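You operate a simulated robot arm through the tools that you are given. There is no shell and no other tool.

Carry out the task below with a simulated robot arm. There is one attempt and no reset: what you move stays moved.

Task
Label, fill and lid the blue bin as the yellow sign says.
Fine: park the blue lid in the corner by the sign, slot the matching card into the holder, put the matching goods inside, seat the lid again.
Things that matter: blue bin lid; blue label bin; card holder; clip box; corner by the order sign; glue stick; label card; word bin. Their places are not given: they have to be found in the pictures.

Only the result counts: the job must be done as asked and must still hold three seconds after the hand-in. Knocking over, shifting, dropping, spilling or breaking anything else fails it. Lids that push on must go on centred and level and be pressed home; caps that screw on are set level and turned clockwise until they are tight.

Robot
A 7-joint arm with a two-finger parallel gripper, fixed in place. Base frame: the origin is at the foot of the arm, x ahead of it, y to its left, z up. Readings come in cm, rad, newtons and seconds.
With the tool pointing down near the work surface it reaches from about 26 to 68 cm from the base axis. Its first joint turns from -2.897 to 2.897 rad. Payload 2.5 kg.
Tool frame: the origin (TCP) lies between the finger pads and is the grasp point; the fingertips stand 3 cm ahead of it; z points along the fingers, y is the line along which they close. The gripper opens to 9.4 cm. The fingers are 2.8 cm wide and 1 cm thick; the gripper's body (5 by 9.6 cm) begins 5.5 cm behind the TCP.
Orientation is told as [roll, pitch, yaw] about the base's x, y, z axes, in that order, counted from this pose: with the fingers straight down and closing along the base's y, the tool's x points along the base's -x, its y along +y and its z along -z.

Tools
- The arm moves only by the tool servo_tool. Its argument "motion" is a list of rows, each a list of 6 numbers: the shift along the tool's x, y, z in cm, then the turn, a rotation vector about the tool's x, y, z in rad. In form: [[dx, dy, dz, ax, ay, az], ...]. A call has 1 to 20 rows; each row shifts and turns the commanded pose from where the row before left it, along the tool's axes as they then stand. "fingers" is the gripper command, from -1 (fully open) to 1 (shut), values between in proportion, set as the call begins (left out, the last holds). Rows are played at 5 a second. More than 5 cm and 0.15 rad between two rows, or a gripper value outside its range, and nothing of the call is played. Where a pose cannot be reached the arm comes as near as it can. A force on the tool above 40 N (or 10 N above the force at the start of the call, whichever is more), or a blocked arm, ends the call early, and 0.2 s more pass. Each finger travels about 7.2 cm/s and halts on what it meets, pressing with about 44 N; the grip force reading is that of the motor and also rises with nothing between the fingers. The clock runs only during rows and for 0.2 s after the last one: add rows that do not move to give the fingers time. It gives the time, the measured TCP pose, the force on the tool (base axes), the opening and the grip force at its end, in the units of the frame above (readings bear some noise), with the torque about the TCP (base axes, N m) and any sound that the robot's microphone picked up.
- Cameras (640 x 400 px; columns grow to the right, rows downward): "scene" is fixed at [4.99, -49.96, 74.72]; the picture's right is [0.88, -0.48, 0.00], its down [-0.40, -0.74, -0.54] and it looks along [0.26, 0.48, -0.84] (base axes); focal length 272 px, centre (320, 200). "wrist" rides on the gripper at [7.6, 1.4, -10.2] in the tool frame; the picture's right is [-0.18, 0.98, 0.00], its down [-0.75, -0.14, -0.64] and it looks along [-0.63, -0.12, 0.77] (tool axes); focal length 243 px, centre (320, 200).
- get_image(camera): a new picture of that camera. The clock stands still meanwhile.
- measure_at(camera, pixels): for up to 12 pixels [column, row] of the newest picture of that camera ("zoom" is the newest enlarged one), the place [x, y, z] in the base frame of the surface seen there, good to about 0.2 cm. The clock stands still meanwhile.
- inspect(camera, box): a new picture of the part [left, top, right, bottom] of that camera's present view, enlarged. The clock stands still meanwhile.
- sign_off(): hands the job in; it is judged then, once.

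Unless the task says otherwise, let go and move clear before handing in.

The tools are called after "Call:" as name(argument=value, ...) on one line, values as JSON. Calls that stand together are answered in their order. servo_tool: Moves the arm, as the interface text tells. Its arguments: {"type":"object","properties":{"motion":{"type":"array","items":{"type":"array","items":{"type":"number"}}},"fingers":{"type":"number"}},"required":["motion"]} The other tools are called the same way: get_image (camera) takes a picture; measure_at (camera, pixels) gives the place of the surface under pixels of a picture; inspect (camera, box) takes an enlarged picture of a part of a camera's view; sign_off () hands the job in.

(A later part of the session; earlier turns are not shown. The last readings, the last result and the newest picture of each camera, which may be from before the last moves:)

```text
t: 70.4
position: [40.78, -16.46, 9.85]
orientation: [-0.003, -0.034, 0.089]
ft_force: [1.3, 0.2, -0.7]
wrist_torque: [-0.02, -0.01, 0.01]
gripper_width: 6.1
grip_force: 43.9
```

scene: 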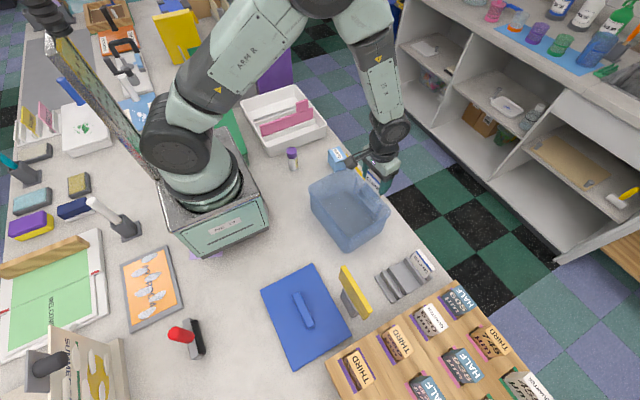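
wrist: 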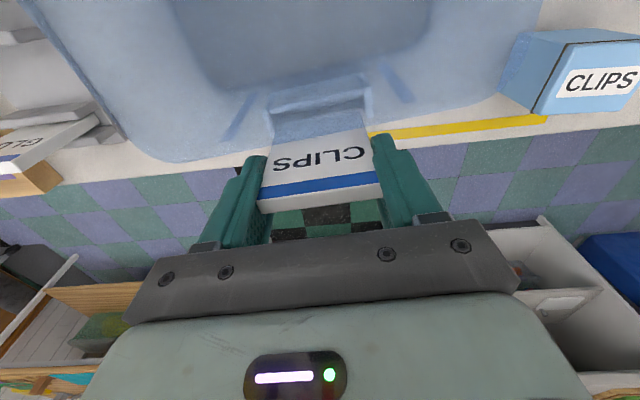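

Call:
servo_tool(motion=[[0.004, 0, 0.1, 0, 0, 0], [0, 0, 0, 0, 0, 0]])

Call:
servo_tool(motion=[[0.004, 0, 0.1, 0, 0, 0], [0, 0, 0, 0, 0, 0]])

Call:
inspect(camera="wrist", box=[220, 40, 420, 200])

Call:
inspect(camera="scene", box=[355, 160, 405, 220])

```text
t: 71.0
position: [40.83, -16.55, 9.75]
orientation: [-0.007, -0.034, 0.091]
ft_force: [-2.0, 0.6, 6.9]
wrist_torque: [0.26, 0.18, 0.04]
gripper_width: 6.09
grip_force: 43.6
```

```text
t: 71.6
position: [40.89, -16.53, 9.73]
orientation: [-0.006, -0.037, 0.09]
ft_force: [-2.2, 1.1, 25.9]
wrist_torque: [0.47, 0.45, 0.11]
gripper_width: 6.12
grip_force: 44.0
```

```text
2.50 times, centred on (320, 120) of wrist
```

zoom: 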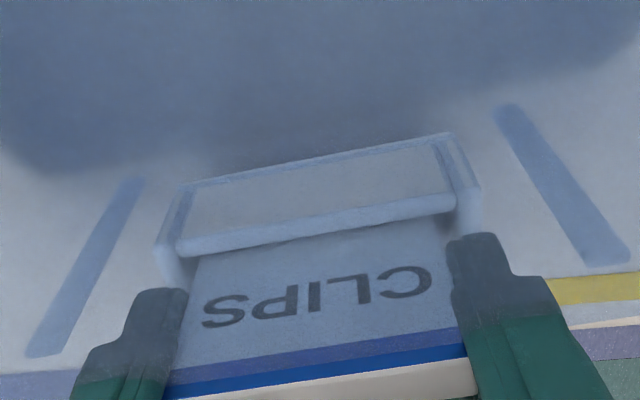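

```text
6.67 times, centred on (380, 190) of scene
```

zoom: 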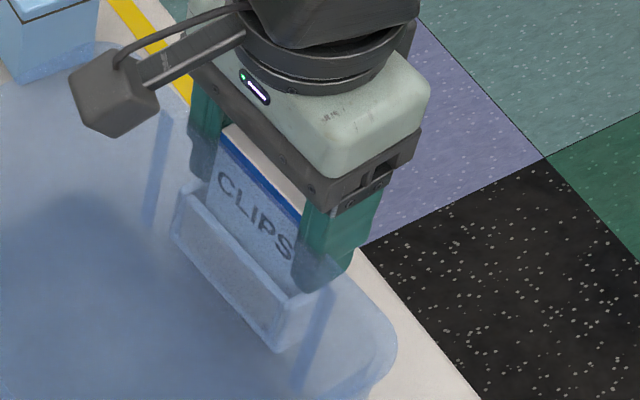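

Contact with the pocket floor at z≈9.74 (consistent with the 8.6 cm card height). I'll relieve the load by 0.12 cm and then open the fingers slightly.

Call:
servo_tool(motion=[[0, 0, -0.12, 0, 0, 0], [0, 0, 0, 0, 0, 0]])

```text
t: 72.2
position: [40.86, -16.64, 9.74]
orientation: [-0.005, -0.037, 0.087]
ft_force: [2.7, -0.9, 10.0]
wrist_torque: [0.13, -0.18, -0.08]
gripper_width: 6.1
grip_force: 44.2
```

Call:
servo_tool(motion=[[0, 0, -0.1, 0, 0, 0], [0, 0, 0, 0, 0, 0]])

Call:
inspect(camera="scene", box=[330, 140, 430, 240])

```text
t: 72.8
position: [40.81, -16.53, 9.89]
orientation: [-0.004, -0.033, 0.089]
ft_force: [-0.4, -0.3, -0.1]
wrist_torque: [-0.02, 0.0, 0.0]
gripper_width: 6.1
grip_force: 43.8
```

```text
4.00 times, centred on (380, 190) of scene
```

zoom: 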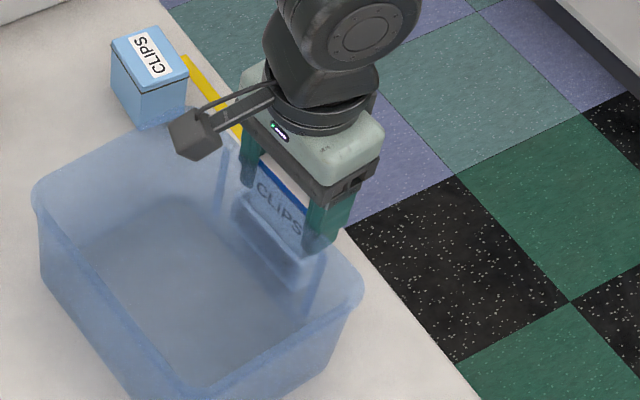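

Forces are zero and the tub hasn't moved. I'll open slightly to release, then rise vertically with tilt compensation.

Call:
servo_tool(motion=[[0, 0, 0, 0, 0, 0], [0, 0, 0, 0, 0, 0], [0, 0, 0, 0, 0, 0], [-0.02, 0, -0.5, 0, 0, 0], [-0.04, 0, -1, 0, 0, 0]], fingers=-0.55)

Call:
inspect(camera="scene", box=[330, 140, 430, 240])

Call:
inspect(camera="wrist", box=[220, 40, 420, 200])

```text
t: 74.0
position: [40.81, -16.54, 11.47]
orientation: [-0.004, -0.032, 0.09]
ft_force: [0.5, -0.3, -0.1]
wrist_torque: [-0.01, 0.01, -0.06]
gripper_width: 7.29
grip_force: 0.0
```

```text
4.00 times, centred on (380, 190) of scene
```

zoom: 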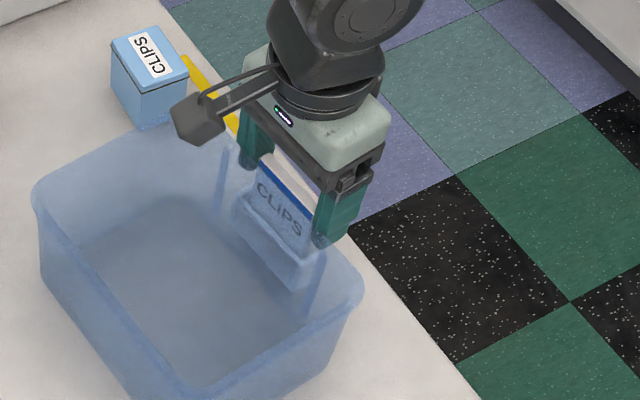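

```text
2.50 times, centred on (320, 120) of wrist
```

zoom: 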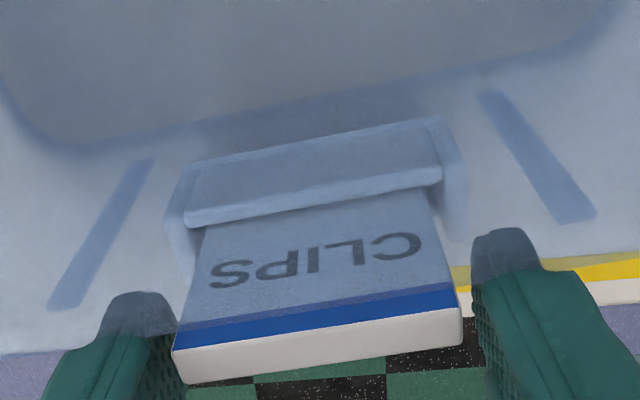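

The card stands in the pocket on its own. I'll rise clear, level the tool, and look at the result.

Call:
servo_tool(motion=[[-0.05, 0, -1.5, 0, 0, 0], [-0.07, 0, -2, 0, 0, 0], [-0.1, 0, -3, 0, 0, 0], [-0.1, 0, -3, 0, 0, 0], [-0.1, 0, -3, 0, 0, 0], [0, 0, 0, 0, 0.033, 0], [0, 0, 0, 0, 0, 0]])

Call:
get_image(camera="wrist")

Call:
inspect(camera="scene", box=[330, 140, 430, 240])

```text
t: 75.6
position: [40.84, -16.36, 23.96]
orientation: [-0.002, -0.002, 0.086]
ft_force: [-0.4, 1.2, 0.1]
wrist_torque: [0.02, 0.02, 0.0]
gripper_width: 7.3
grip_force: 0.0
```

```text
taken
```

wrist: 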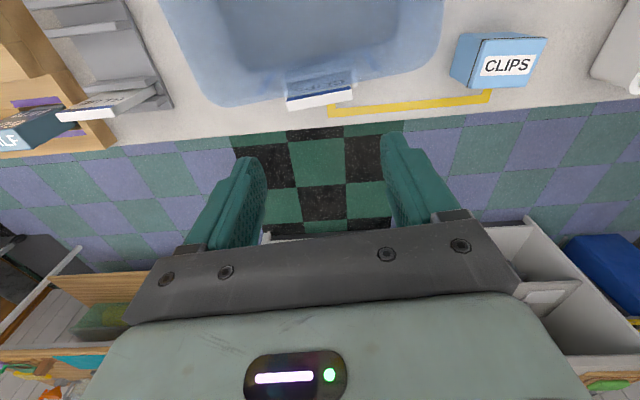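

```text
4.00 times, centred on (380, 190) of scene
```

zoom: 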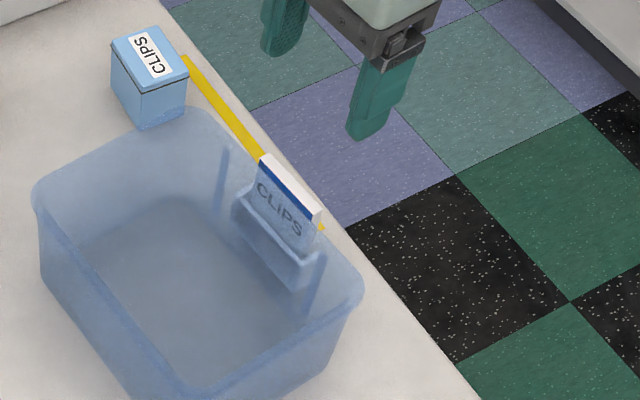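

The card stands in the holder. I'll check its position relative to the rim and get the clip box's exact pose.

Call:
measure_at(camera="wrist", pixels=[[289, 100], [350, 92], [290, 108], [351, 100], [320, 97], [320, 104]])

Call:
inspect(camera="wrist", box=[430, 20, 570, 100])

Call:
inspect(camera="wrist", box=[260, 50, 380, 130])

Call:
measure_at(camera="wrist", pixels=[[484, 37], [547, 38], [535, 78], [471, 86], [458, 34], [450, 75], [505, 50], [520, 40], [475, 60], [460, 60]])

```text
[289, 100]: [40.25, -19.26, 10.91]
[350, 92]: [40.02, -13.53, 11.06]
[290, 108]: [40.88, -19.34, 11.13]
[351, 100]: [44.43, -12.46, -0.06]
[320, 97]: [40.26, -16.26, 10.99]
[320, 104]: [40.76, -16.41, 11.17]
```

```text
4.57 times, centred on (500, 60) of wrist
```

zoom: 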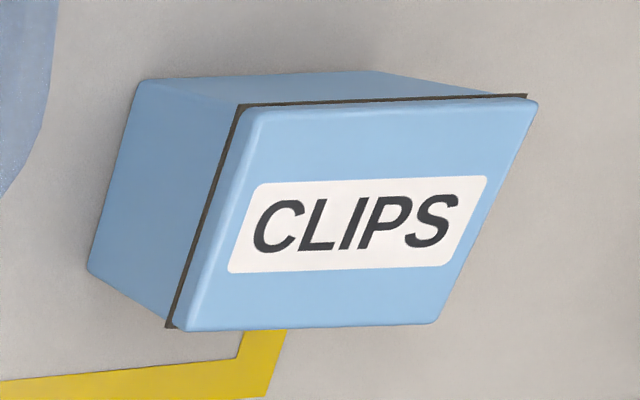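

```text
5.00 times, centred on (320, 90) of wrist
```

zoom: 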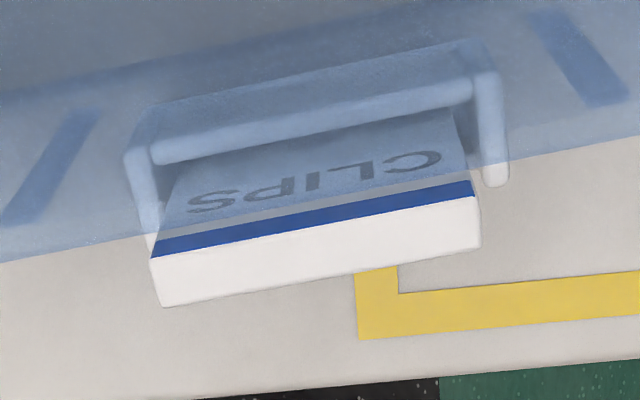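

```text
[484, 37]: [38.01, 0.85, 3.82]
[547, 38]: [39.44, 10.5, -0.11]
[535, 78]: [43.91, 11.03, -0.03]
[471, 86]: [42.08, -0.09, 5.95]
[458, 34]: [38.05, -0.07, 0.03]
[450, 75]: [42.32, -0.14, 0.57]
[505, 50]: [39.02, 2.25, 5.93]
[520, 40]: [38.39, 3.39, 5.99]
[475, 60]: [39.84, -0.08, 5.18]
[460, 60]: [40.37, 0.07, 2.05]
```

The card sits upright at x 40.2–40.9, well clear of where the lid's edge (x≈39.4) goes. Next the clip box: I'll measure its top corners in the zoom.

Call:
inspect(camera="wrist", box=[430, 20, 570, 100])

Call:
measure_at(camera="zoom", pixels=[[248, 115], [525, 108], [430, 316], [190, 320], [350, 130], [340, 300], [220, 210], [478, 210], [110, 180], [160, 290]])

```text
4.57 times, centred on (500, 60) of wrist
```

zoom: 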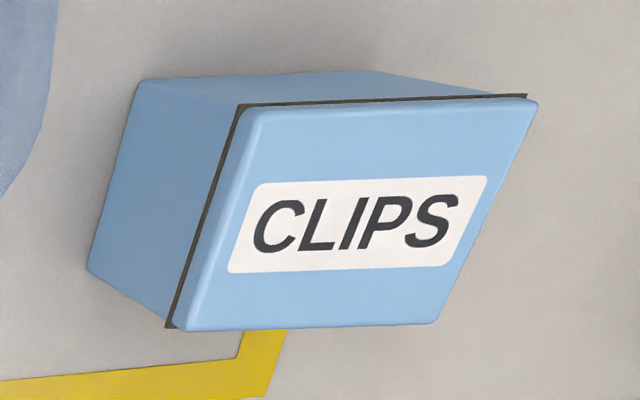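

```text
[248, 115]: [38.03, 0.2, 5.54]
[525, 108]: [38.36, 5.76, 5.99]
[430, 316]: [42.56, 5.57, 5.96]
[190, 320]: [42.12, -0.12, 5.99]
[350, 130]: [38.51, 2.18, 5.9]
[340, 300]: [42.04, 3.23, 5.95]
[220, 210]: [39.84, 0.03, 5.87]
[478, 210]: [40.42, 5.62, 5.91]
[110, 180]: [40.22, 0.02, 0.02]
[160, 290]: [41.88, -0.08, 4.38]
```

The clip box is 4.3 × 5.9 × 6 cm, centred at (40.3,2.85), turned about -0.06 rad. I'll align the tool to it, with the fingers closing along y, and move over it.

Call:
servo_tool(motion=[[0, 0, 0, 0, 0, 0.146], [0.2, 2.13, 0, 0, 0, 0], [0.25, 2.8, 0, 0, 0, 0], [0.25, 2.8, 0, 0, 0, 0], [0.25, 2.8, 0, 0, 0, 0], [0.25, 2.8, 0, 0, 0, 0], [0.25, 2.8, 0, 0, 0, 0], [0.27, 3.0, 0, 0, 0, 0], [0, 0, 3, 0, 0, 0], [0, 0, 3, 0, 0, 0], [0, 0, 2, 0, 0, 0], [0, 0, 0, 0, 0, 0]], fingers=-0.7)

Call:
get_image(camera="wrist")

Call:
inspect(camera="scene", box=[280, 90, 420, 220])

```text
t: 78.2
position: [40.31, 2.64, 15.8]
orientation: [-0.003, -0.002, -0.057]
ft_force: [0.4, -0.1, 0.1]
wrist_torque: [-0.03, 0.0, 0.0]
gripper_width: 8.02
grip_force: 0.0
```

```text
taken
```

wrist: 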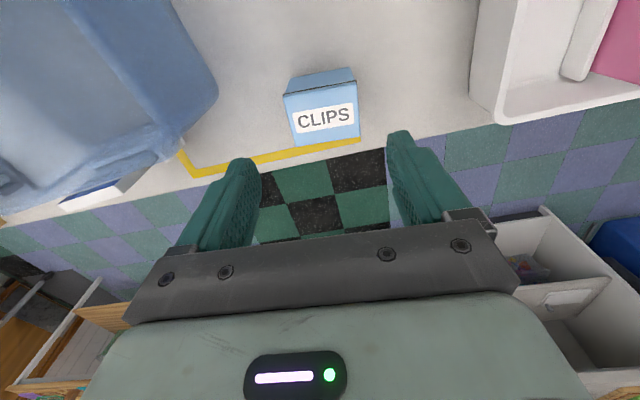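

```text
3.08 times, centred on (350, 155) of scene
```

zoom: 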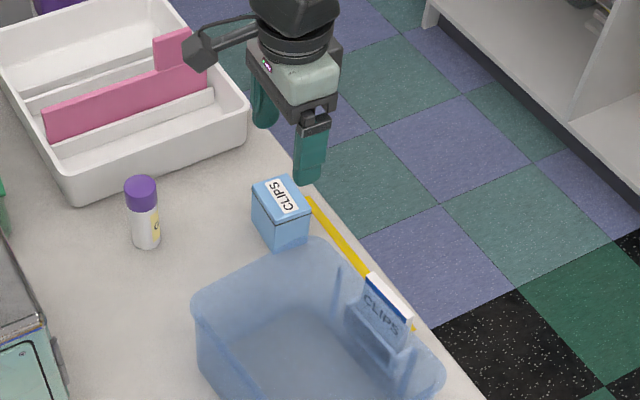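

Call:
measure_at(camera="wrist", pixels=[[287, 98], [355, 86], [359, 137], [296, 144], [322, 95], [326, 138], [291, 120], [357, 112], [160, 80], [185, 135]])

```text
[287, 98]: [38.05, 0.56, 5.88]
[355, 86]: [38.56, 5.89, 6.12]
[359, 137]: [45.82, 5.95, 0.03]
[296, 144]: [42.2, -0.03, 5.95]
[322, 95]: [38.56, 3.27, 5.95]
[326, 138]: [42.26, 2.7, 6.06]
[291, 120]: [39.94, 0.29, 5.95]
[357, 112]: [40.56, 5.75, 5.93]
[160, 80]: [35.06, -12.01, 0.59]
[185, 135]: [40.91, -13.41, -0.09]
```

The box is turned nearer -0.1 rad with its centre at (40.3,3.0). I'll make that small correction, descend to z≈3.9 and grip.

Call:
servo_tool(motion=[[0.03, 0.35, 0, 0, 0, 0.045], [0, 0, 3, 0, 0, 0], [0, 0, 3, 0, 0, 0], [0, 0, 2.5, 0, 0, 0], [0, 0, 1.5, 0, 0, 0], [0, 0, 1.2, 0, 0, 0], [0, 0, 0.7, 0, 0, 0], [0, 0, 0, 0, 0, 0]])

Call:
get_image(camera="wrist")

Call:
servo_tool(motion=[[0, 0, 0, 0, 0, 0], [0, 0, 0, 0, 0, 0], [0, 0, 0, 0, 0, 0], [0, 0, 0, 0, 0, 0]], fingers=1)

Call:
get_image(camera="wrist")

```text
t: 80.0
position: [40.08, 2.98, 3.85]
orientation: [-0.004, -0.001, -0.103]
ft_force: [-0.8, 0.2, 0.0]
wrist_torque: [0.04, -0.03, -0.01]
gripper_width: 7.98
grip_force: 0.1
```

```text
taken
```

wrist: 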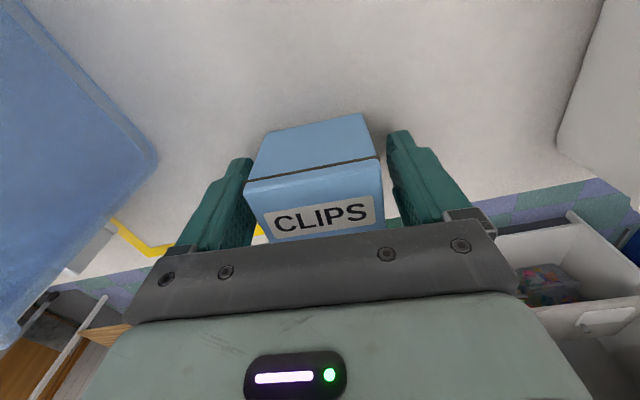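

```text
t: 81.0
position: [40.26, 2.97, 3.91]
orientation: [-0.005, 0.0, -0.103]
ft_force: [0.3, 0.7, -0.1]
wrist_torque: [-0.01, -0.02, 0.01]
gripper_width: 6.43
grip_force: 44.0
```

```text
taken
```

wrist: 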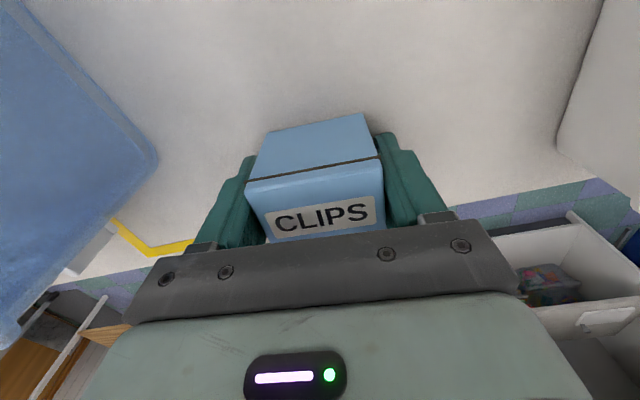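

The box is gripped. I'll lift it well above the tub rim and check.

Call:
servo_tool(motion=[[0, 0, -0.5, 0, 0, 0], [0, 0, -1, 0, 0, 0], [0, 0, -2, 0, 0, 0], [0, 0, -3, 0, 0, 0], [0, 0, -3, 0, 0, 0], [0, 0, -3, 0, 0, 0], [0, 0, -3, 0, 0, 0], [0, 0, -2.5, 0, 0, 0], [0, 0, 0, 0, 0, 0]])

Call:
get_image(camera="wrist")

Call:
get_image(camera="scene")

```text
t: 83.0
position: [40.13, 3.04, 21.96]
orientation: [-0.003, -0.001, -0.102]
ft_force: [-0.3, 0.3, -0.2]
wrist_torque: [0.02, -0.03, -0.01]
gripper_width: 6.38
grip_force: 43.8
```

```text
taken
```

wrist: 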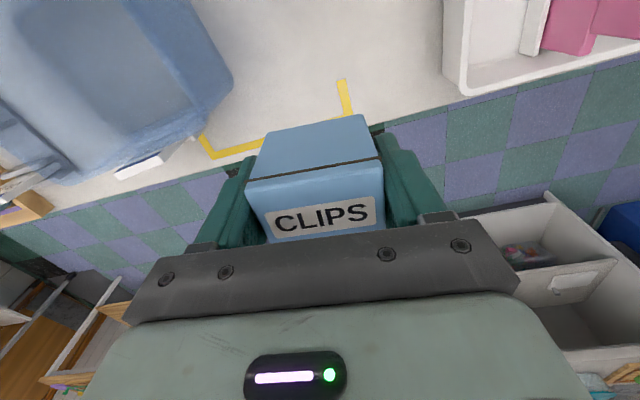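

```text
taken
```

scene: 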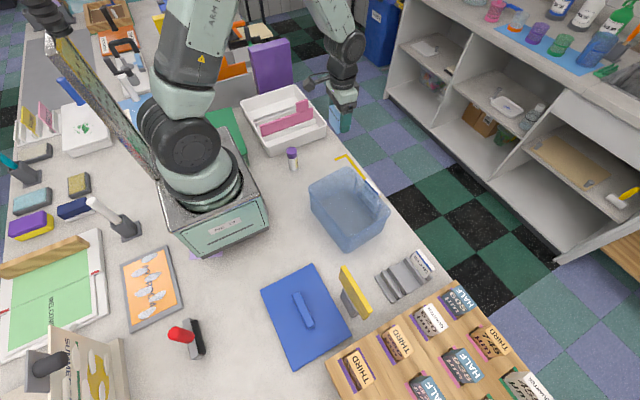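

The box is held securely (bottom at z≈18). I'll align to the tub's yaw and carry it over the tub's centre.

Call:
servo_tool(motion=[[0, 0, 0, 0, 0, -0.095], [0, 0, 0, 0, 0, -0.095], [0.7, -1.4, 0, 0, 0, 0], [1.35, -2.5, 0, 0, 0, 0], [1.35, -2.5, 0, 0, 0, 0], [1.35, -2.5, 0, 0, 0, 0], [1.35, -2.5, 0, 0, 0, 0], [1.35, -2.5, 0, 0, 0, 0], [1.35, -2.5, 0, 0, 0, 0], [1.52, -2.99, 0, 0, 0, 0], [0, 0, 0, 0, 0, 0]])

Call:
get_image(camera="wrist")

Call:
inspect(camera="scene", box=[280, 120, 420, 260])

```text
t: 85.4
position: [31.57, -17.04, 22.03]
orientation: [-0.005, -0.002, 0.088]
ft_force: [-0.1, -0.7, -1.5]
wrist_torque: [-0.03, -0.01, -0.02]
gripper_width: 6.39
grip_force: 43.7
```

```text
taken
```

wrist: 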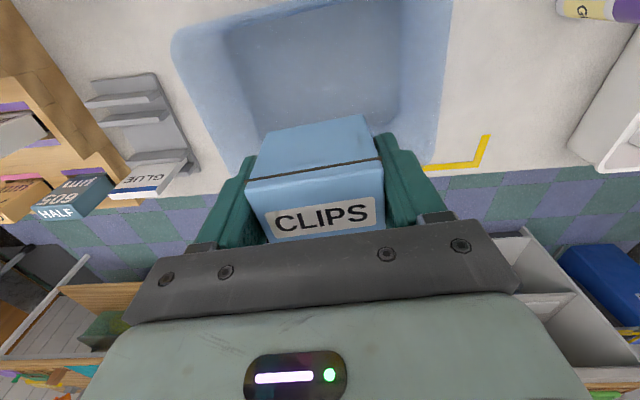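

```text
2.86 times, centred on (350, 190) of scene
```

zoom: 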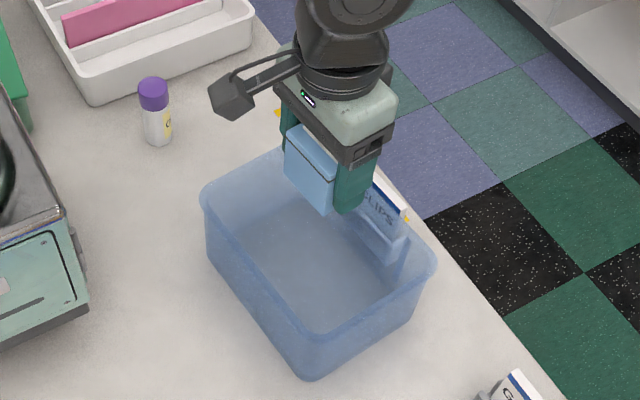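

I'll measure the tub's rim and floor from this view before lowering.

Call:
measure_at(camera="zoom", pixels=[[204, 190], [434, 258], [310, 332], [262, 158], [240, 250], [370, 310], [300, 260], [330, 270], [350, 290], [280, 240]])

Call:
measure_at(camera="wrist", pixels=[[180, 40], [240, 30], [210, 110], [380, 40], [430, 60], [300, 60], [445, 20], [320, 100]])

```text
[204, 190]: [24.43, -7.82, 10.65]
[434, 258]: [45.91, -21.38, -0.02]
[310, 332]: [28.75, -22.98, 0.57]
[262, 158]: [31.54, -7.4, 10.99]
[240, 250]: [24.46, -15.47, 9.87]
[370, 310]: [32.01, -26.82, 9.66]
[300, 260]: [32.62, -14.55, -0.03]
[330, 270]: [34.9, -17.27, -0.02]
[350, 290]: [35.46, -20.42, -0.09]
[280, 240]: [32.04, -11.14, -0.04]
```

```text
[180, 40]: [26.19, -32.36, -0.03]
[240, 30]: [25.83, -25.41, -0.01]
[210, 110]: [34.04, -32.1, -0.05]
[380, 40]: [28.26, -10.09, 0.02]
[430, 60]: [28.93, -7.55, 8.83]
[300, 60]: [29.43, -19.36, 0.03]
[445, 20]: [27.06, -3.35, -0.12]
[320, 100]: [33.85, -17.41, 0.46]
```

The tub's interior is about 14 × 19 cm around (31.7,-17.2), with ample room. I'll lower the box to just above the floor.

Call:
servo_tool(motion=[[0, 0, 2, 0, 0, 0], [0, 0, 3, 0, 0, 0], [0, 0, 3, 0, 0, 0], [0, 0, 2.5, 0, 0, 0], [0, 0, 2, 0, 0, 0], [0, 0, 1.5, 0, 0, 0], [0, 0, 1, 0, 0, 0], [0, 0, 0.8, 0, 0, 0], [0, 0, 0, 0, 0, 0]])

Call:
inspect(camera="scene", box=[280, 120, 420, 260])

Call:
get_image(camera="wrist")

```text
t: 87.4
position: [31.63, -17.26, 6.18]
orientation: [-0.005, -0.002, 0.088]
ft_force: [-0.1, 0.1, -1.5]
wrist_torque: [0.01, -0.02, 0.0]
gripper_width: 6.4
grip_force: 44.1
```

```text
2.86 times, centred on (350, 190) of scene
```

zoom: 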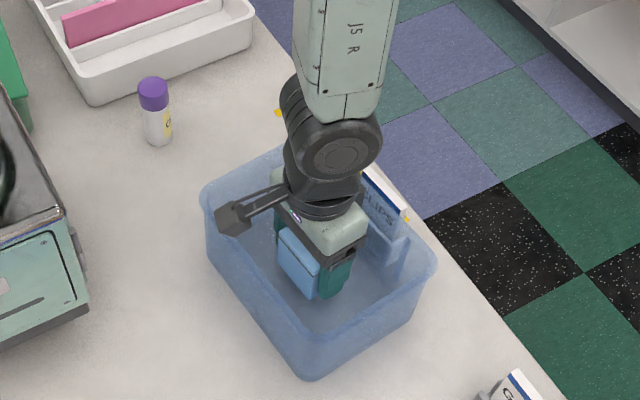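

```text
taken
```

wrist: 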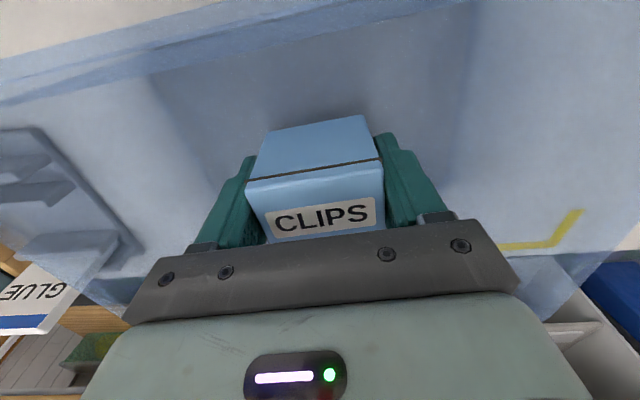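

The wrist camera block is above the -x rim, so I'll check its height margin before the last 1.7 cm.

Call:
measure_at(camera="scene", pixels=[[358, 196], [361, 198], [357, 200], [362, 201], [365, 197], [355, 192]])

Call:
inspect(camera="scene", box=[330, 170, 410, 240])

Call:
measure_at(camera="zoom", pixels=[[135, 175], [70, 120], [100, 160], [60, 160], [90, 180], [45, 140]])

```text
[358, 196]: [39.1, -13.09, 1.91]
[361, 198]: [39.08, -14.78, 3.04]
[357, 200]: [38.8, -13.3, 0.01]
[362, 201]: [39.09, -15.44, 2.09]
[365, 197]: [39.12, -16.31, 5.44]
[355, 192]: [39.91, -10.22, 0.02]
```

```text
5.71 times, centred on (370, 205) of scene
```

zoom: 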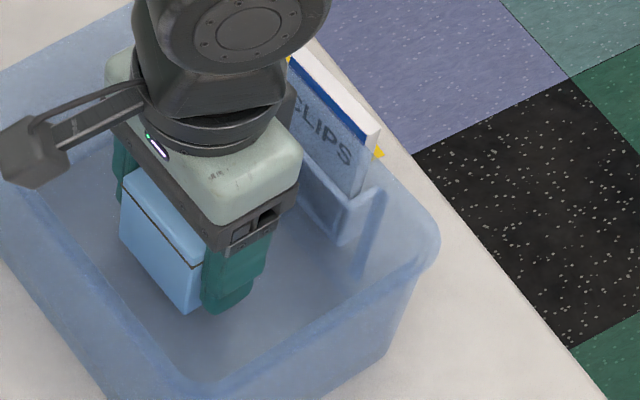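

```text
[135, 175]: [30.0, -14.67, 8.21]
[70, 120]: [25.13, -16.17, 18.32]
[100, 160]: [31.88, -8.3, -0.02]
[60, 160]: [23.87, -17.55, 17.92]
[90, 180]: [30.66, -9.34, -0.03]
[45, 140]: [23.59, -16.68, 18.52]
```

The camera block sits at z≈16–18.5, well above the rim, so there's margin. The box bottom is at about z=2.2; lowering in small steps to the floor.

Call:
servo_tool(motion=[[0, 0, 0.5, 0, 0, 0], [0, 0, 0.4, 0, 0, 0], [0, 0, 0.3, 0, 0, 0], [0, 0, 0, 0, 0, 0]])

Call:
servo_tool(motion=[[0, 0, 0.15, 0, 0, 0], [0, 0, 0.15, 0, 0, 0], [0, 0, 0.1, 0, 0, 0], [0, 0, 0, 0, 0, 0]])

```text
t: 88.4
position: [31.67, -17.16, 5.02]
orientation: [-0.005, -0.001, 0.087]
ft_force: [-1.1, 0.2, -0.5]
wrist_torque: [0.0, 0.0, -0.01]
gripper_width: 6.37
grip_force: 44.2
```

```text
t: 89.4
position: [31.6, -17.28, 4.53]
orientation: [-0.005, -0.002, 0.089]
ft_force: [-0.6, -0.2, -1.3]
wrist_torque: [0.03, 0.0, 0.0]
gripper_width: 6.35
grip_force: 43.9
```

Call:
servo_tool(motion=[[0, 0, 0.1, 0, 0, 0], [0, 0, 0, 0, 0, 0]])

Call:
servo_tool(motion=[[0, 0, 0.1, 0, 0, 0], [0, 0, 0, 0, 0, 0]])

Call:
servo_tool(motion=[[0, 0, 0.1, 0, 0, 0], [0, 0, 0, 0, 0, 0]])

```text
t: 90.0
position: [31.65, -17.17, 4.49]
orientation: [-0.005, -0.002, 0.087]
ft_force: [-2.8, 0.6, 12.4]
wrist_torque: [0.4, 0.02, 0.09]
gripper_width: 6.37
grip_force: 43.7
```

```text
t: 90.5
position: [31.58, -17.28, 4.48]
orientation: [-0.005, -0.002, 0.089]
ft_force: [-1.9, 0.5, 11.0]
wrist_torque: [0.2, -0.07, 0.06]
gripper_width: 6.38
grip_force: 44.3
stopped in row 2: the force on the tool passed its limit at 42 N (the readings are from after the stop); the commanded pose is now the measured one
```

```text
t: 91.1
position: [31.55, -17.28, 4.52]
orientation: [-0.004, -0.003, 0.087]
ft_force: [-1.7, 0.2, 10.6]
wrist_torque: [0.23, 0.0, 0.05]
gripper_width: 6.39
grip_force: 44.1
stopped in row 2: the force on the tool passed its limit at 42 N (the readings are from after the stop); the commanded pose is now the measured one
```

The box is on the tub floor. I'll open the fingers and rise straight out.

Call:
servo_tool(motion=[[0, 0, -0.05, 0, 0, 0], [0, 0, 0, 0, 0, 0], [0, 0, 0, 0, 0, 0], [0, 0, -0.5, 0, 0, 0], [0, 0, -1.5, 0, 0, 0], [0, 0, -2.5, 0, 0, 0], [0, 0, -3, 0, 0, 0], [0, 0, -3, 0, 0, 0], [0, 0, -3, 0, 0, 0], [0, 0, -3, 0, 0, 0], [0, 0, -3, 0, 0, 0], [0, 0, 0, 0, 0, 0]], fingers=-0.6)

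Call:
get_image(camera="scene")

Call:
get_image(camera="wrist")

Call:
inspect(camera="scene", box=[290, 150, 410, 260])

```text
t: 93.7
position: [31.63, -17.08, 23.95]
orientation: [-0.005, -0.002, 0.087]
ft_force: [0.1, -1.0, 0.4]
wrist_torque: [0.01, -0.01, -0.01]
gripper_width: 7.52
grip_force: 0.0
```

```text
taken
```

scene: 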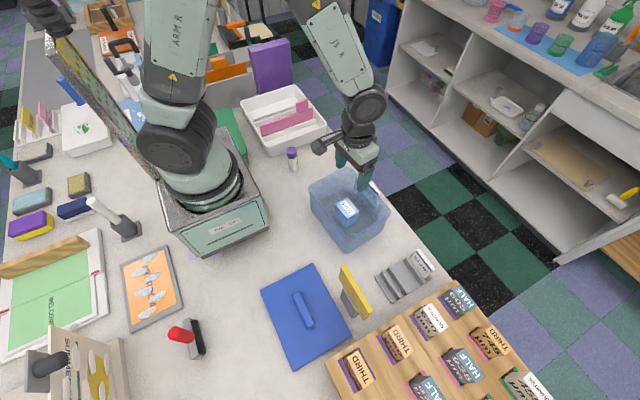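

```text
taken
```

wrist: 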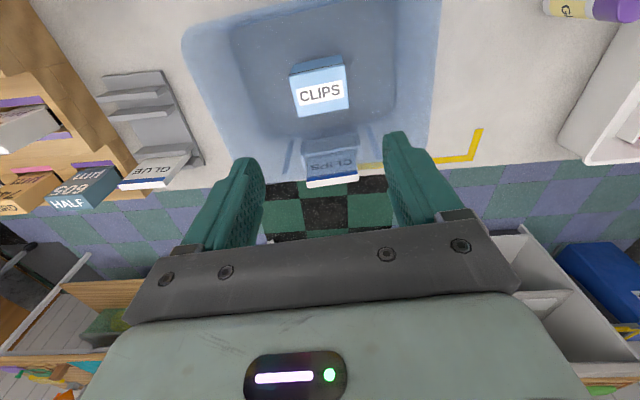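

```text
3.64 times, centred on (350, 205) of scene
```

zoom: 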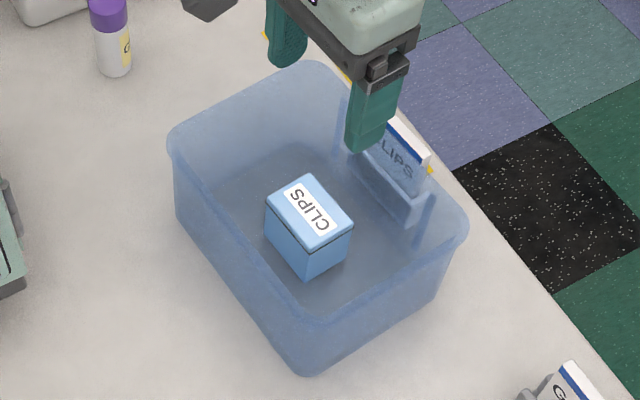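

The CLIPS box sits in the tub and the CLIPS card is in its holder. To place the lid precisely I'll check whether the tub shifted, using the same zoom box as before and rim measurements.

Call:
inspect(camera="scene", box=[300, 150, 410, 260])

Call:
measure_at(camera="zoom", pixels=[[152, 140], [160, 160], [225, 88], [270, 68], [200, 240], [240, 290], [300, 320], [370, 285], [420, 255], [448, 225], [290, 372], [425, 310]])

Call:
measure_at(camera="wrist", pixels=[[184, 40], [190, 60], [215, 120], [235, 160], [440, 10], [436, 60], [430, 120], [300, 10], [260, 16], [380, 3]])

```text
3.64 times, centred on (355, 205) of scene
```

zoom: 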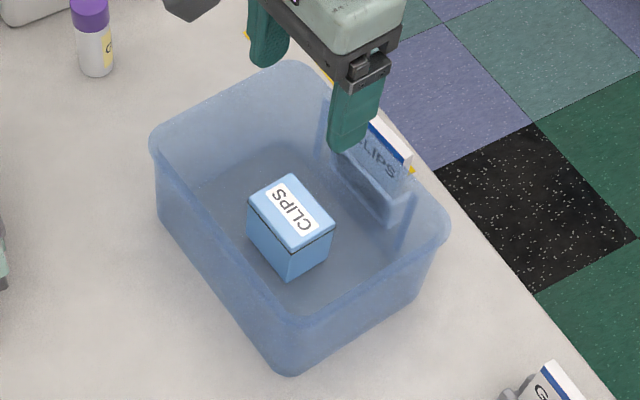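

```text
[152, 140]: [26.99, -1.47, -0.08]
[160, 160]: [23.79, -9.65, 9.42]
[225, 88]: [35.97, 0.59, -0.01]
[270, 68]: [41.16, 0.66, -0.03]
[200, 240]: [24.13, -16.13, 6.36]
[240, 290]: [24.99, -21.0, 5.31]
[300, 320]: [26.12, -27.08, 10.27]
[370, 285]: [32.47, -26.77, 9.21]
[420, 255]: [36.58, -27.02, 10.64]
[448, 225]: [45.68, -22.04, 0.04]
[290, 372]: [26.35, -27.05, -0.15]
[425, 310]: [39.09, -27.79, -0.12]
```

```text
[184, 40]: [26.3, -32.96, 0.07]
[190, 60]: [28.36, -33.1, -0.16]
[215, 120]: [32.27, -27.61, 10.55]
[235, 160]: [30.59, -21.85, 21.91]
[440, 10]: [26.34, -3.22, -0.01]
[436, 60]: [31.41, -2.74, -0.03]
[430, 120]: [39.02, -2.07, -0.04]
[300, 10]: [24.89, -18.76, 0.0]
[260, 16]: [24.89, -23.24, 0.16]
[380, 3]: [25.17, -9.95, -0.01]
```

The zoom matches the earlier one, so the tub hasn't moved. Now I'll yaw back to -1.571 and go over the parked lid.

Call:
servo_tool(motion=[[0, 0, -2, 0, 0, 0.1382], [0, 0, 0, 0, 0, 0.1382], [0, 0, 0, 0, 0, 0.1382], [0, 0, 0, 0, 0, 0.1382], [0, 0, 0, 0, 0, 0.1382], [0, 0, 0, 0, 0, 0.1382], [0, 0, 0, 0, 0, 0.1382], [0, 0, 0, 0, 0, 0.1382], [0, 0, 0, 0, 0, 0.1382], [0, 0, 0, 0, 0, 0.1382], [0, 0, 0, 0, 0, 0.1382], [0, 0, 0, 0, 0, 0.1382], [0, 0, 0, 0, 0, 0]], fingers=-0.2)

Call:
servo_tool(motion=[[-1.0, -1.2, 0, 0, 0, 0], [-1.9, -2.3, 0, 0, 0, 0], [-1.9, -2.3, 0, 0, 0, 0], [-1.9, -2.3, 0, 0, 0, 0], [-1.9, -2.3, 0, 0, 0, 0], [-1.9, -2.3, 0, 0, 0, 0], [-1.9, -2.3, 0, 0, 0, 0], [-1.9, -2.3, 0, 0, 0, 0], [-1.9, -2.3, 0, 0, 0, 0], [-1.9, -2.3, 0, 0, 0, 0], [-0.82, -0.98, 0, 0, 0, 0], [0, 0, 4, 0, 0, 0], [0, 0, 4, 0, 0, 0], [0, 0, 0, 0, 0, 0]])

Call:
get_image(camera="wrist")

Call:
get_image(camera="scene")

```text
t: 96.5
position: [31.51, -17.18, 26.06]
orientation: [0.002, -0.004, -1.574]
ft_force: [0.6, 0.1, -0.1]
wrist_torque: [0.01, -0.01, 0.0]
gripper_width: 5.65
grip_force: 0.1
```

```text
t: 99.5
position: [8.63, -36.06, 17.99]
orientation: [0.002, -0.005, -1.572]
ft_force: [-0.2, 0.9, 0.2]
wrist_torque: [0.04, -0.01, -0.03]
gripper_width: 5.63
grip_force: 0.1
```

```text
taken
```

wrist: 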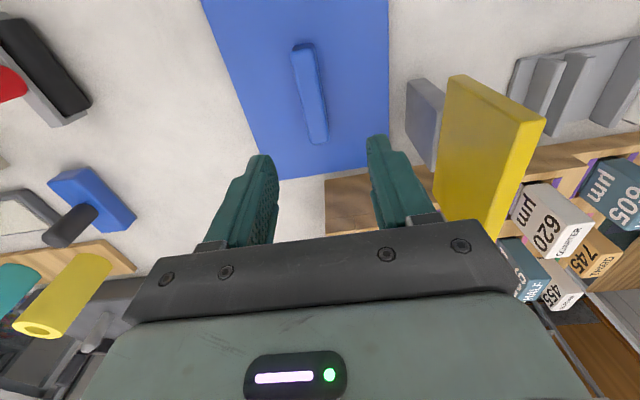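

```text
taken
```

scene: 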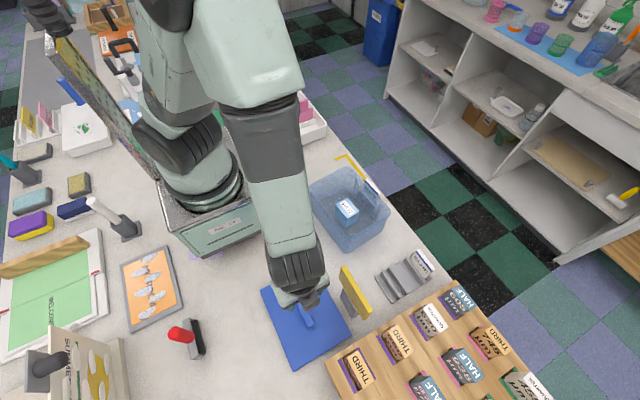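

I'll measure the parked lid's handle and plate to centre the grip.

Call:
measure_at(camera="wrist", pixels=[[293, 52], [312, 50], [312, 138], [326, 136], [304, 70], [318, 120], [300, 90], [321, 90], [250, 120], [380, 100], [262, 170], [385, 165]])

```text
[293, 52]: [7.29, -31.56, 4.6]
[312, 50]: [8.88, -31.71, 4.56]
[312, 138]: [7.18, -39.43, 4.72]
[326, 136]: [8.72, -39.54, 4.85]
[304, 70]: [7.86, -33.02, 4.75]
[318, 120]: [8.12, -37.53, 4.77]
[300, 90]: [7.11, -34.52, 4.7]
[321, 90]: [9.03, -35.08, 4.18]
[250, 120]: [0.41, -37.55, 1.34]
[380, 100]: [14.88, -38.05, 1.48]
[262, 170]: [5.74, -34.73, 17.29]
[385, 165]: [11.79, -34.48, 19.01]
```

The lid now sits with its handle at x≈8.05 (it shifted ~0.6 cm on release). I'll get its corners precisely from the scene view before gripping.

Call:
inspect(camera="scene", box=[250, 250, 370, 380])

Call:
measure_at(camera="wrist", pixels=[[208, 10], [387, 10], [228, 70], [388, 70], [245, 120], [389, 120], [258, 172], [366, 165], [310, 176], [340, 172]])

```text
3.08 times, centred on (310, 315) of scene
```

zoom: 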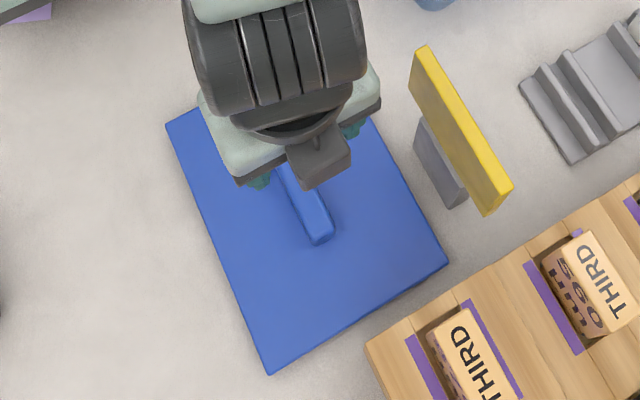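

```text
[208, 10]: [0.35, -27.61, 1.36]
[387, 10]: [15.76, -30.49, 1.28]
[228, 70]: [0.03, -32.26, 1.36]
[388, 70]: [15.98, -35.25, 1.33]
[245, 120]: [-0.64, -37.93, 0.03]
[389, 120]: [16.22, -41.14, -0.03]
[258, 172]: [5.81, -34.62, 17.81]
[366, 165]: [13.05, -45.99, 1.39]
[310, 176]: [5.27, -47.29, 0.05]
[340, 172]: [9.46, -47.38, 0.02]
```

Call:
measure_at(camera="zoom", pixels=[[170, 127], [268, 368], [441, 260], [372, 128], [310, 240], [333, 232], [185, 165], [245, 310]])

```text
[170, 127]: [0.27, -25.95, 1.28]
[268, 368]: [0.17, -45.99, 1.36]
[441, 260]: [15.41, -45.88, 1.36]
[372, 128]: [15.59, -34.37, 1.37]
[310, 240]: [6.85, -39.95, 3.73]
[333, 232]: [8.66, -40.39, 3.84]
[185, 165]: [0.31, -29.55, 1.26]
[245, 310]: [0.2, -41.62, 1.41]
```

The lid is square, centred at (7.95,-35.95), plate top z=1.35, handle top 4.75. I'll shift to it, descend to z≈4.7, and close.

Call:
servo_tool(motion=[[0.1, -0.63, 0, 0, 0, 0], [0, 0, 3, 0, 0, 0], [0, 0, 3, 0, 0, 0], [0, 0, 3, 0, 0, 0], [0, 0, 2, 0, 0, 0], [0, 0, 1.3, 0, 0, 0], [0, 0, 0.7, 0, 0, 0], [0, 0, 0, 0, 0, 0]])

Call:
get_image(camera="wrist")

```text
t: 101.3
position: [8.11, -35.97, 4.9]
orientation: [0.003, -0.006, -1.571]
ft_force: [0.6, -0.6, -0.5]
wrist_torque: [-0.03, 0.01, 0.01]
gripper_width: 5.64
grip_force: 0.0
```

```text
taken
```

wrist: 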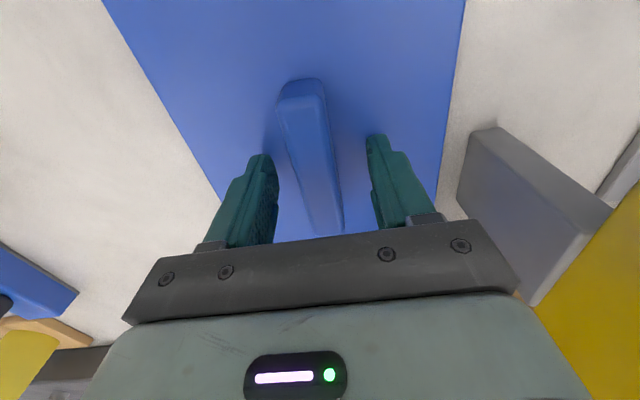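

The handle is between the fingers. Closing and test-lifting.

Call:
servo_tool(motion=[[0, 0, 0, 0, 0, 0], [0, 0, 0, 0, 0, 0], [0, 0, 0, 0, 0, 0], [0, 0, 0, 0, 0, 0]], fingers=1)

Call:
servo_tool(motion=[[0, 0, -0.3, 0, 0, 0], [0, 0, -0.5, 0, 0, 0], [0, 0, -1, 0, 0, 0], [0, 0, -1.2, 0, 0, 0], [0, 0, 0, 0, 0, 0]])

Call:
get_image(camera="wrist")

Call:
measure_at(camera="wrist", pixels=[[240, 100], [400, 100], [360, 30], [200, 60], [305, 100]])

```text
t: 102.3
position: [8.04, -35.97, 5.04]
orientation: [0.003, -0.004, -1.57]
ft_force: [0.0, 1.1, -0.4]
wrist_torque: [0.01, 0.01, -0.03]
gripper_width: 2.49
grip_force: 44.3
```

```text
t: 103.5
position: [8.2, -35.97, 7.96]
orientation: [0.002, -0.005, -1.572]
ft_force: [-0.2, -0.2, -0.5]
wrist_torque: [0.03, 0.05, -0.01]
gripper_width: 2.52
grip_force: 44.0
```

```text
taken
```

wrist: 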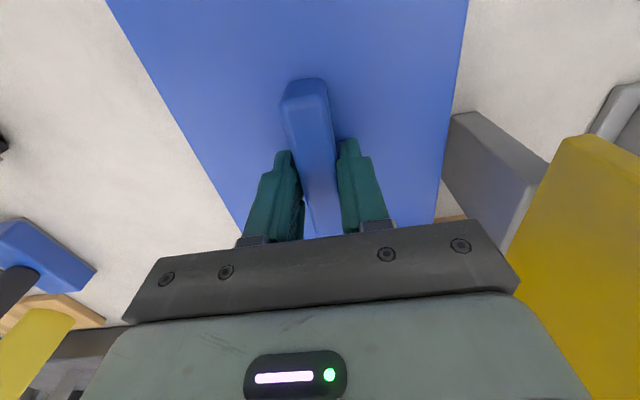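

```text
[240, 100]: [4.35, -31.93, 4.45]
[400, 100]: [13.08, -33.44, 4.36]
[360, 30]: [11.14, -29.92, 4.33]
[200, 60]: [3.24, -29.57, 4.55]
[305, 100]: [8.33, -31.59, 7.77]
```

The lid is held and level (plate z≈4.4). I'll raise it above the sign, carry it over the tub and rotate to match the tub's yaw.

Call:
servo_tool(motion=[[0, 0, -2, 0, 0, 0], [0, 0, -3, 0, 0, 0], [0, 0, -3, 0, 0, 0], [0, 0, -3, 0, 0, 0], [0, 0, -3, 0, 0, 0], [0, 0, -3, 0, 0, 0], [0, 0, -2.5, 0, 0, 0], [0, 0, 0, 0, 0, 0]])

Call:
servo_tool(motion=[[0.9, 1.2, 0, 0, 0, 0], [1.8, 2.3, 0, 0, 0, 0], [1.8, 2.3, 0, 0, 0, 0], [1.8, 2.3, 0, 0, 0, 0], [1.8, 2.3, 0, 0, 0, 0], [1.8, 2.3, 0, 0, 0, 0], [1.8, 2.3, 0, 0, 0, 0], [1.8, 2.3, 0, 0, 0, 0], [1.8, 2.3, 0, 0, 0, 0], [1.8, 2.3, 0, 0, 0, 0], [1.47, 1.85, 0, 0, 0, 0], [0, 0, 0, 0, 0, -0.046], [0, 0, 0, 0, 0, -0.046], [0, 0, 3, 0, 0, 0], [0, 0, 2.5, 0, 0, 0], [0, 0, 0, 0, 0, 0]])

Call:
get_image(camera="scene")

Call:
get_image(camera="wrist")

```text
t: 105.3
position: [8.07, -35.9, 27.47]
orientation: [0.002, -0.006, -1.571]
ft_force: [-0.6, 0.9, -0.7]
wrist_torque: [-0.01, 0.03, 0.0]
gripper_width: 2.51
grip_force: 44.1
```

```text
t: 108.7
position: [31.72, -17.41, 21.95]
orientation: [0.003, -0.005, -1.478]
ft_force: [-0.1, 0.1, -0.7]
wrist_torque: [-0.01, 0.0, 0.0]
gripper_width: 2.09
grip_force: 44.6
```

```text
taken
```

scene: 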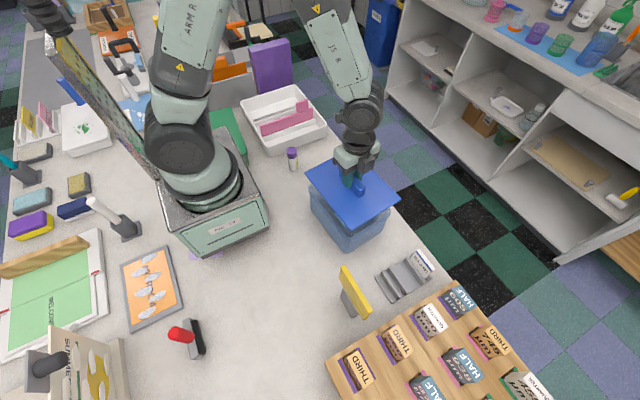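

```text
taken
```

wrist: 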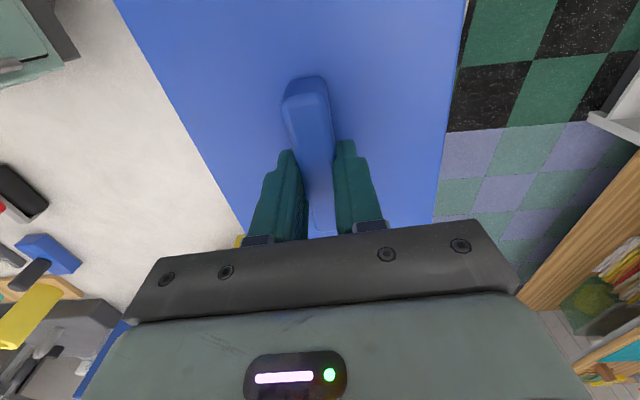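

The grip width changed from 2.51 to 2.09, so I'll re-measure the lid's pose in the hand before lowering.

Call:
measure_at(camera="wrist", pixels=[[240, 100], [400, 100], [360, 30], [200, 60], [235, 215], [440, 150], [466, 10], [120, 8], [290, 90], [325, 88], [430, 210]])

Call:
inspect(camera="scene", box=[290, 130, 410, 260])

Call:
measure_at(camera="zoom", pixels=[[160, 143], [430, 215], [288, 305], [300, 240], [230, 160], [380, 220], [300, 300], [225, 225]])

```text
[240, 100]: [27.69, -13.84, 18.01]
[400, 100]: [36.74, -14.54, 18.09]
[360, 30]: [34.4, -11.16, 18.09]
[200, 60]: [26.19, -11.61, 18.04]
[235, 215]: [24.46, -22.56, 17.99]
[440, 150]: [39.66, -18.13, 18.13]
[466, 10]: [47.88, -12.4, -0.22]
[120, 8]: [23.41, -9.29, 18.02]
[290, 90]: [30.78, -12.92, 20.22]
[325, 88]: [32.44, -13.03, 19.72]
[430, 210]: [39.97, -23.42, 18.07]
```

```text
3.08 times, centred on (350, 195) of scene
```

zoom: 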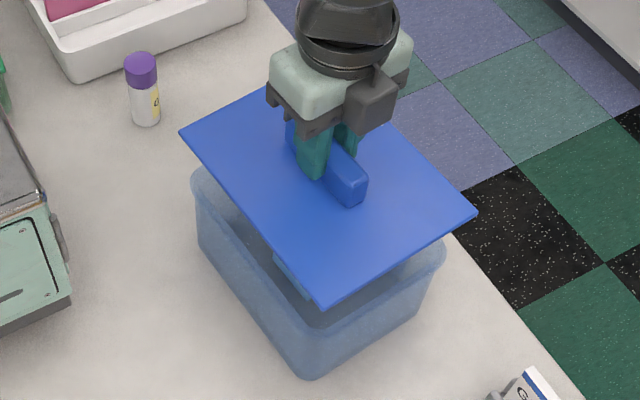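

```text
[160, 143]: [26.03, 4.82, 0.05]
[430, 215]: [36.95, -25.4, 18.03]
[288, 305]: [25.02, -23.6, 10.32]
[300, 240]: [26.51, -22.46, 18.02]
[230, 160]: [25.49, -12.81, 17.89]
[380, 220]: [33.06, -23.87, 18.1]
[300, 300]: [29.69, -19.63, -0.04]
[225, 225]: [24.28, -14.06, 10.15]
```

The hover picture is nearly identical to the one when the lid was lifted off. I'll measure the lid's corners for final alignment.

Call:
measure_at(camera="zoom", pixels=[[186, 132], [470, 212], [320, 300], [260, 92], [400, 130], [196, 148], [310, 288], [335, 297], [460, 222]])

Call:
measure_at(camera="wrist", pixels=[[122, 20], [160, 80], [200, 150], [236, 210], [462, 20], [453, 80], [443, 140], [434, 205]])

```text
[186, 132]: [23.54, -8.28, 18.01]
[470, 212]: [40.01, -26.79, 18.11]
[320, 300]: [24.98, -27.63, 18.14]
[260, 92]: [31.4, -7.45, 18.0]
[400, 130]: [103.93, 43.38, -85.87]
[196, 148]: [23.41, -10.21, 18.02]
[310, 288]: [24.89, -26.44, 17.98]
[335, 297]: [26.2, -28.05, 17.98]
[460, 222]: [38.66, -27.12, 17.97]
```

```text
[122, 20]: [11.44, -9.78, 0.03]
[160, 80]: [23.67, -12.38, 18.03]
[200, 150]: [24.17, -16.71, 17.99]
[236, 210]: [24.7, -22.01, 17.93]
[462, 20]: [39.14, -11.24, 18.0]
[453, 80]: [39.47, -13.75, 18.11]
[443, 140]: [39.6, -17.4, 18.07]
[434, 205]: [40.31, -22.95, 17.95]
```

The lid's centre is near (31.9,-17.5) with yaw ≈0.09, matching its original seat within measurement error. I'll lower to about 2 cm above the seat and check alignment.

Call:
servo_tool(motion=[[0, 0, 1.5, 0, 0, 0], [0, 0, 1.5, 0, 0, 0], [0, 0, 1, 0, 0, 0], [0, 0, 0.4, 0, 0, 0], [0, 0, 0, 0, 0, 0]])

Call:
inspect(camera="scene", box=[300, 160, 400, 260])

Call:
get_image(camera="wrist")

```text
t: 109.9
position: [31.83, -17.39, 17.41]
orientation: [0.0, -0.006, -1.479]
ft_force: [0.8, -0.6, -0.3]
wrist_torque: [0.01, 0.02, 0.03]
gripper_width: 2.03
grip_force: 44.0
```

```text
4.00 times, centred on (350, 210) of scene
```

zoom: 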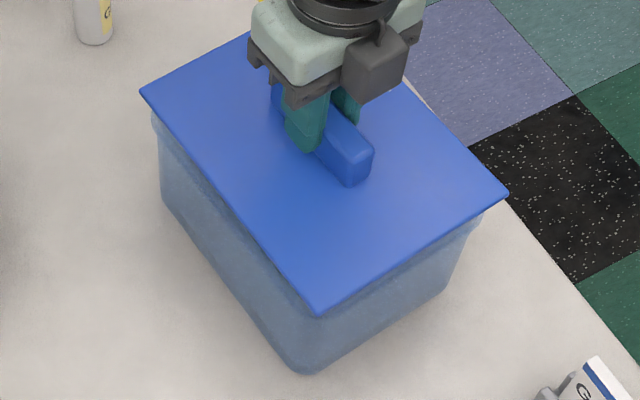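

```text
taken
```

wrist: 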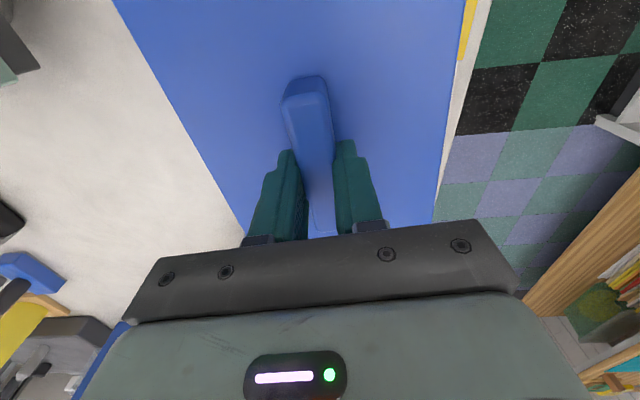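

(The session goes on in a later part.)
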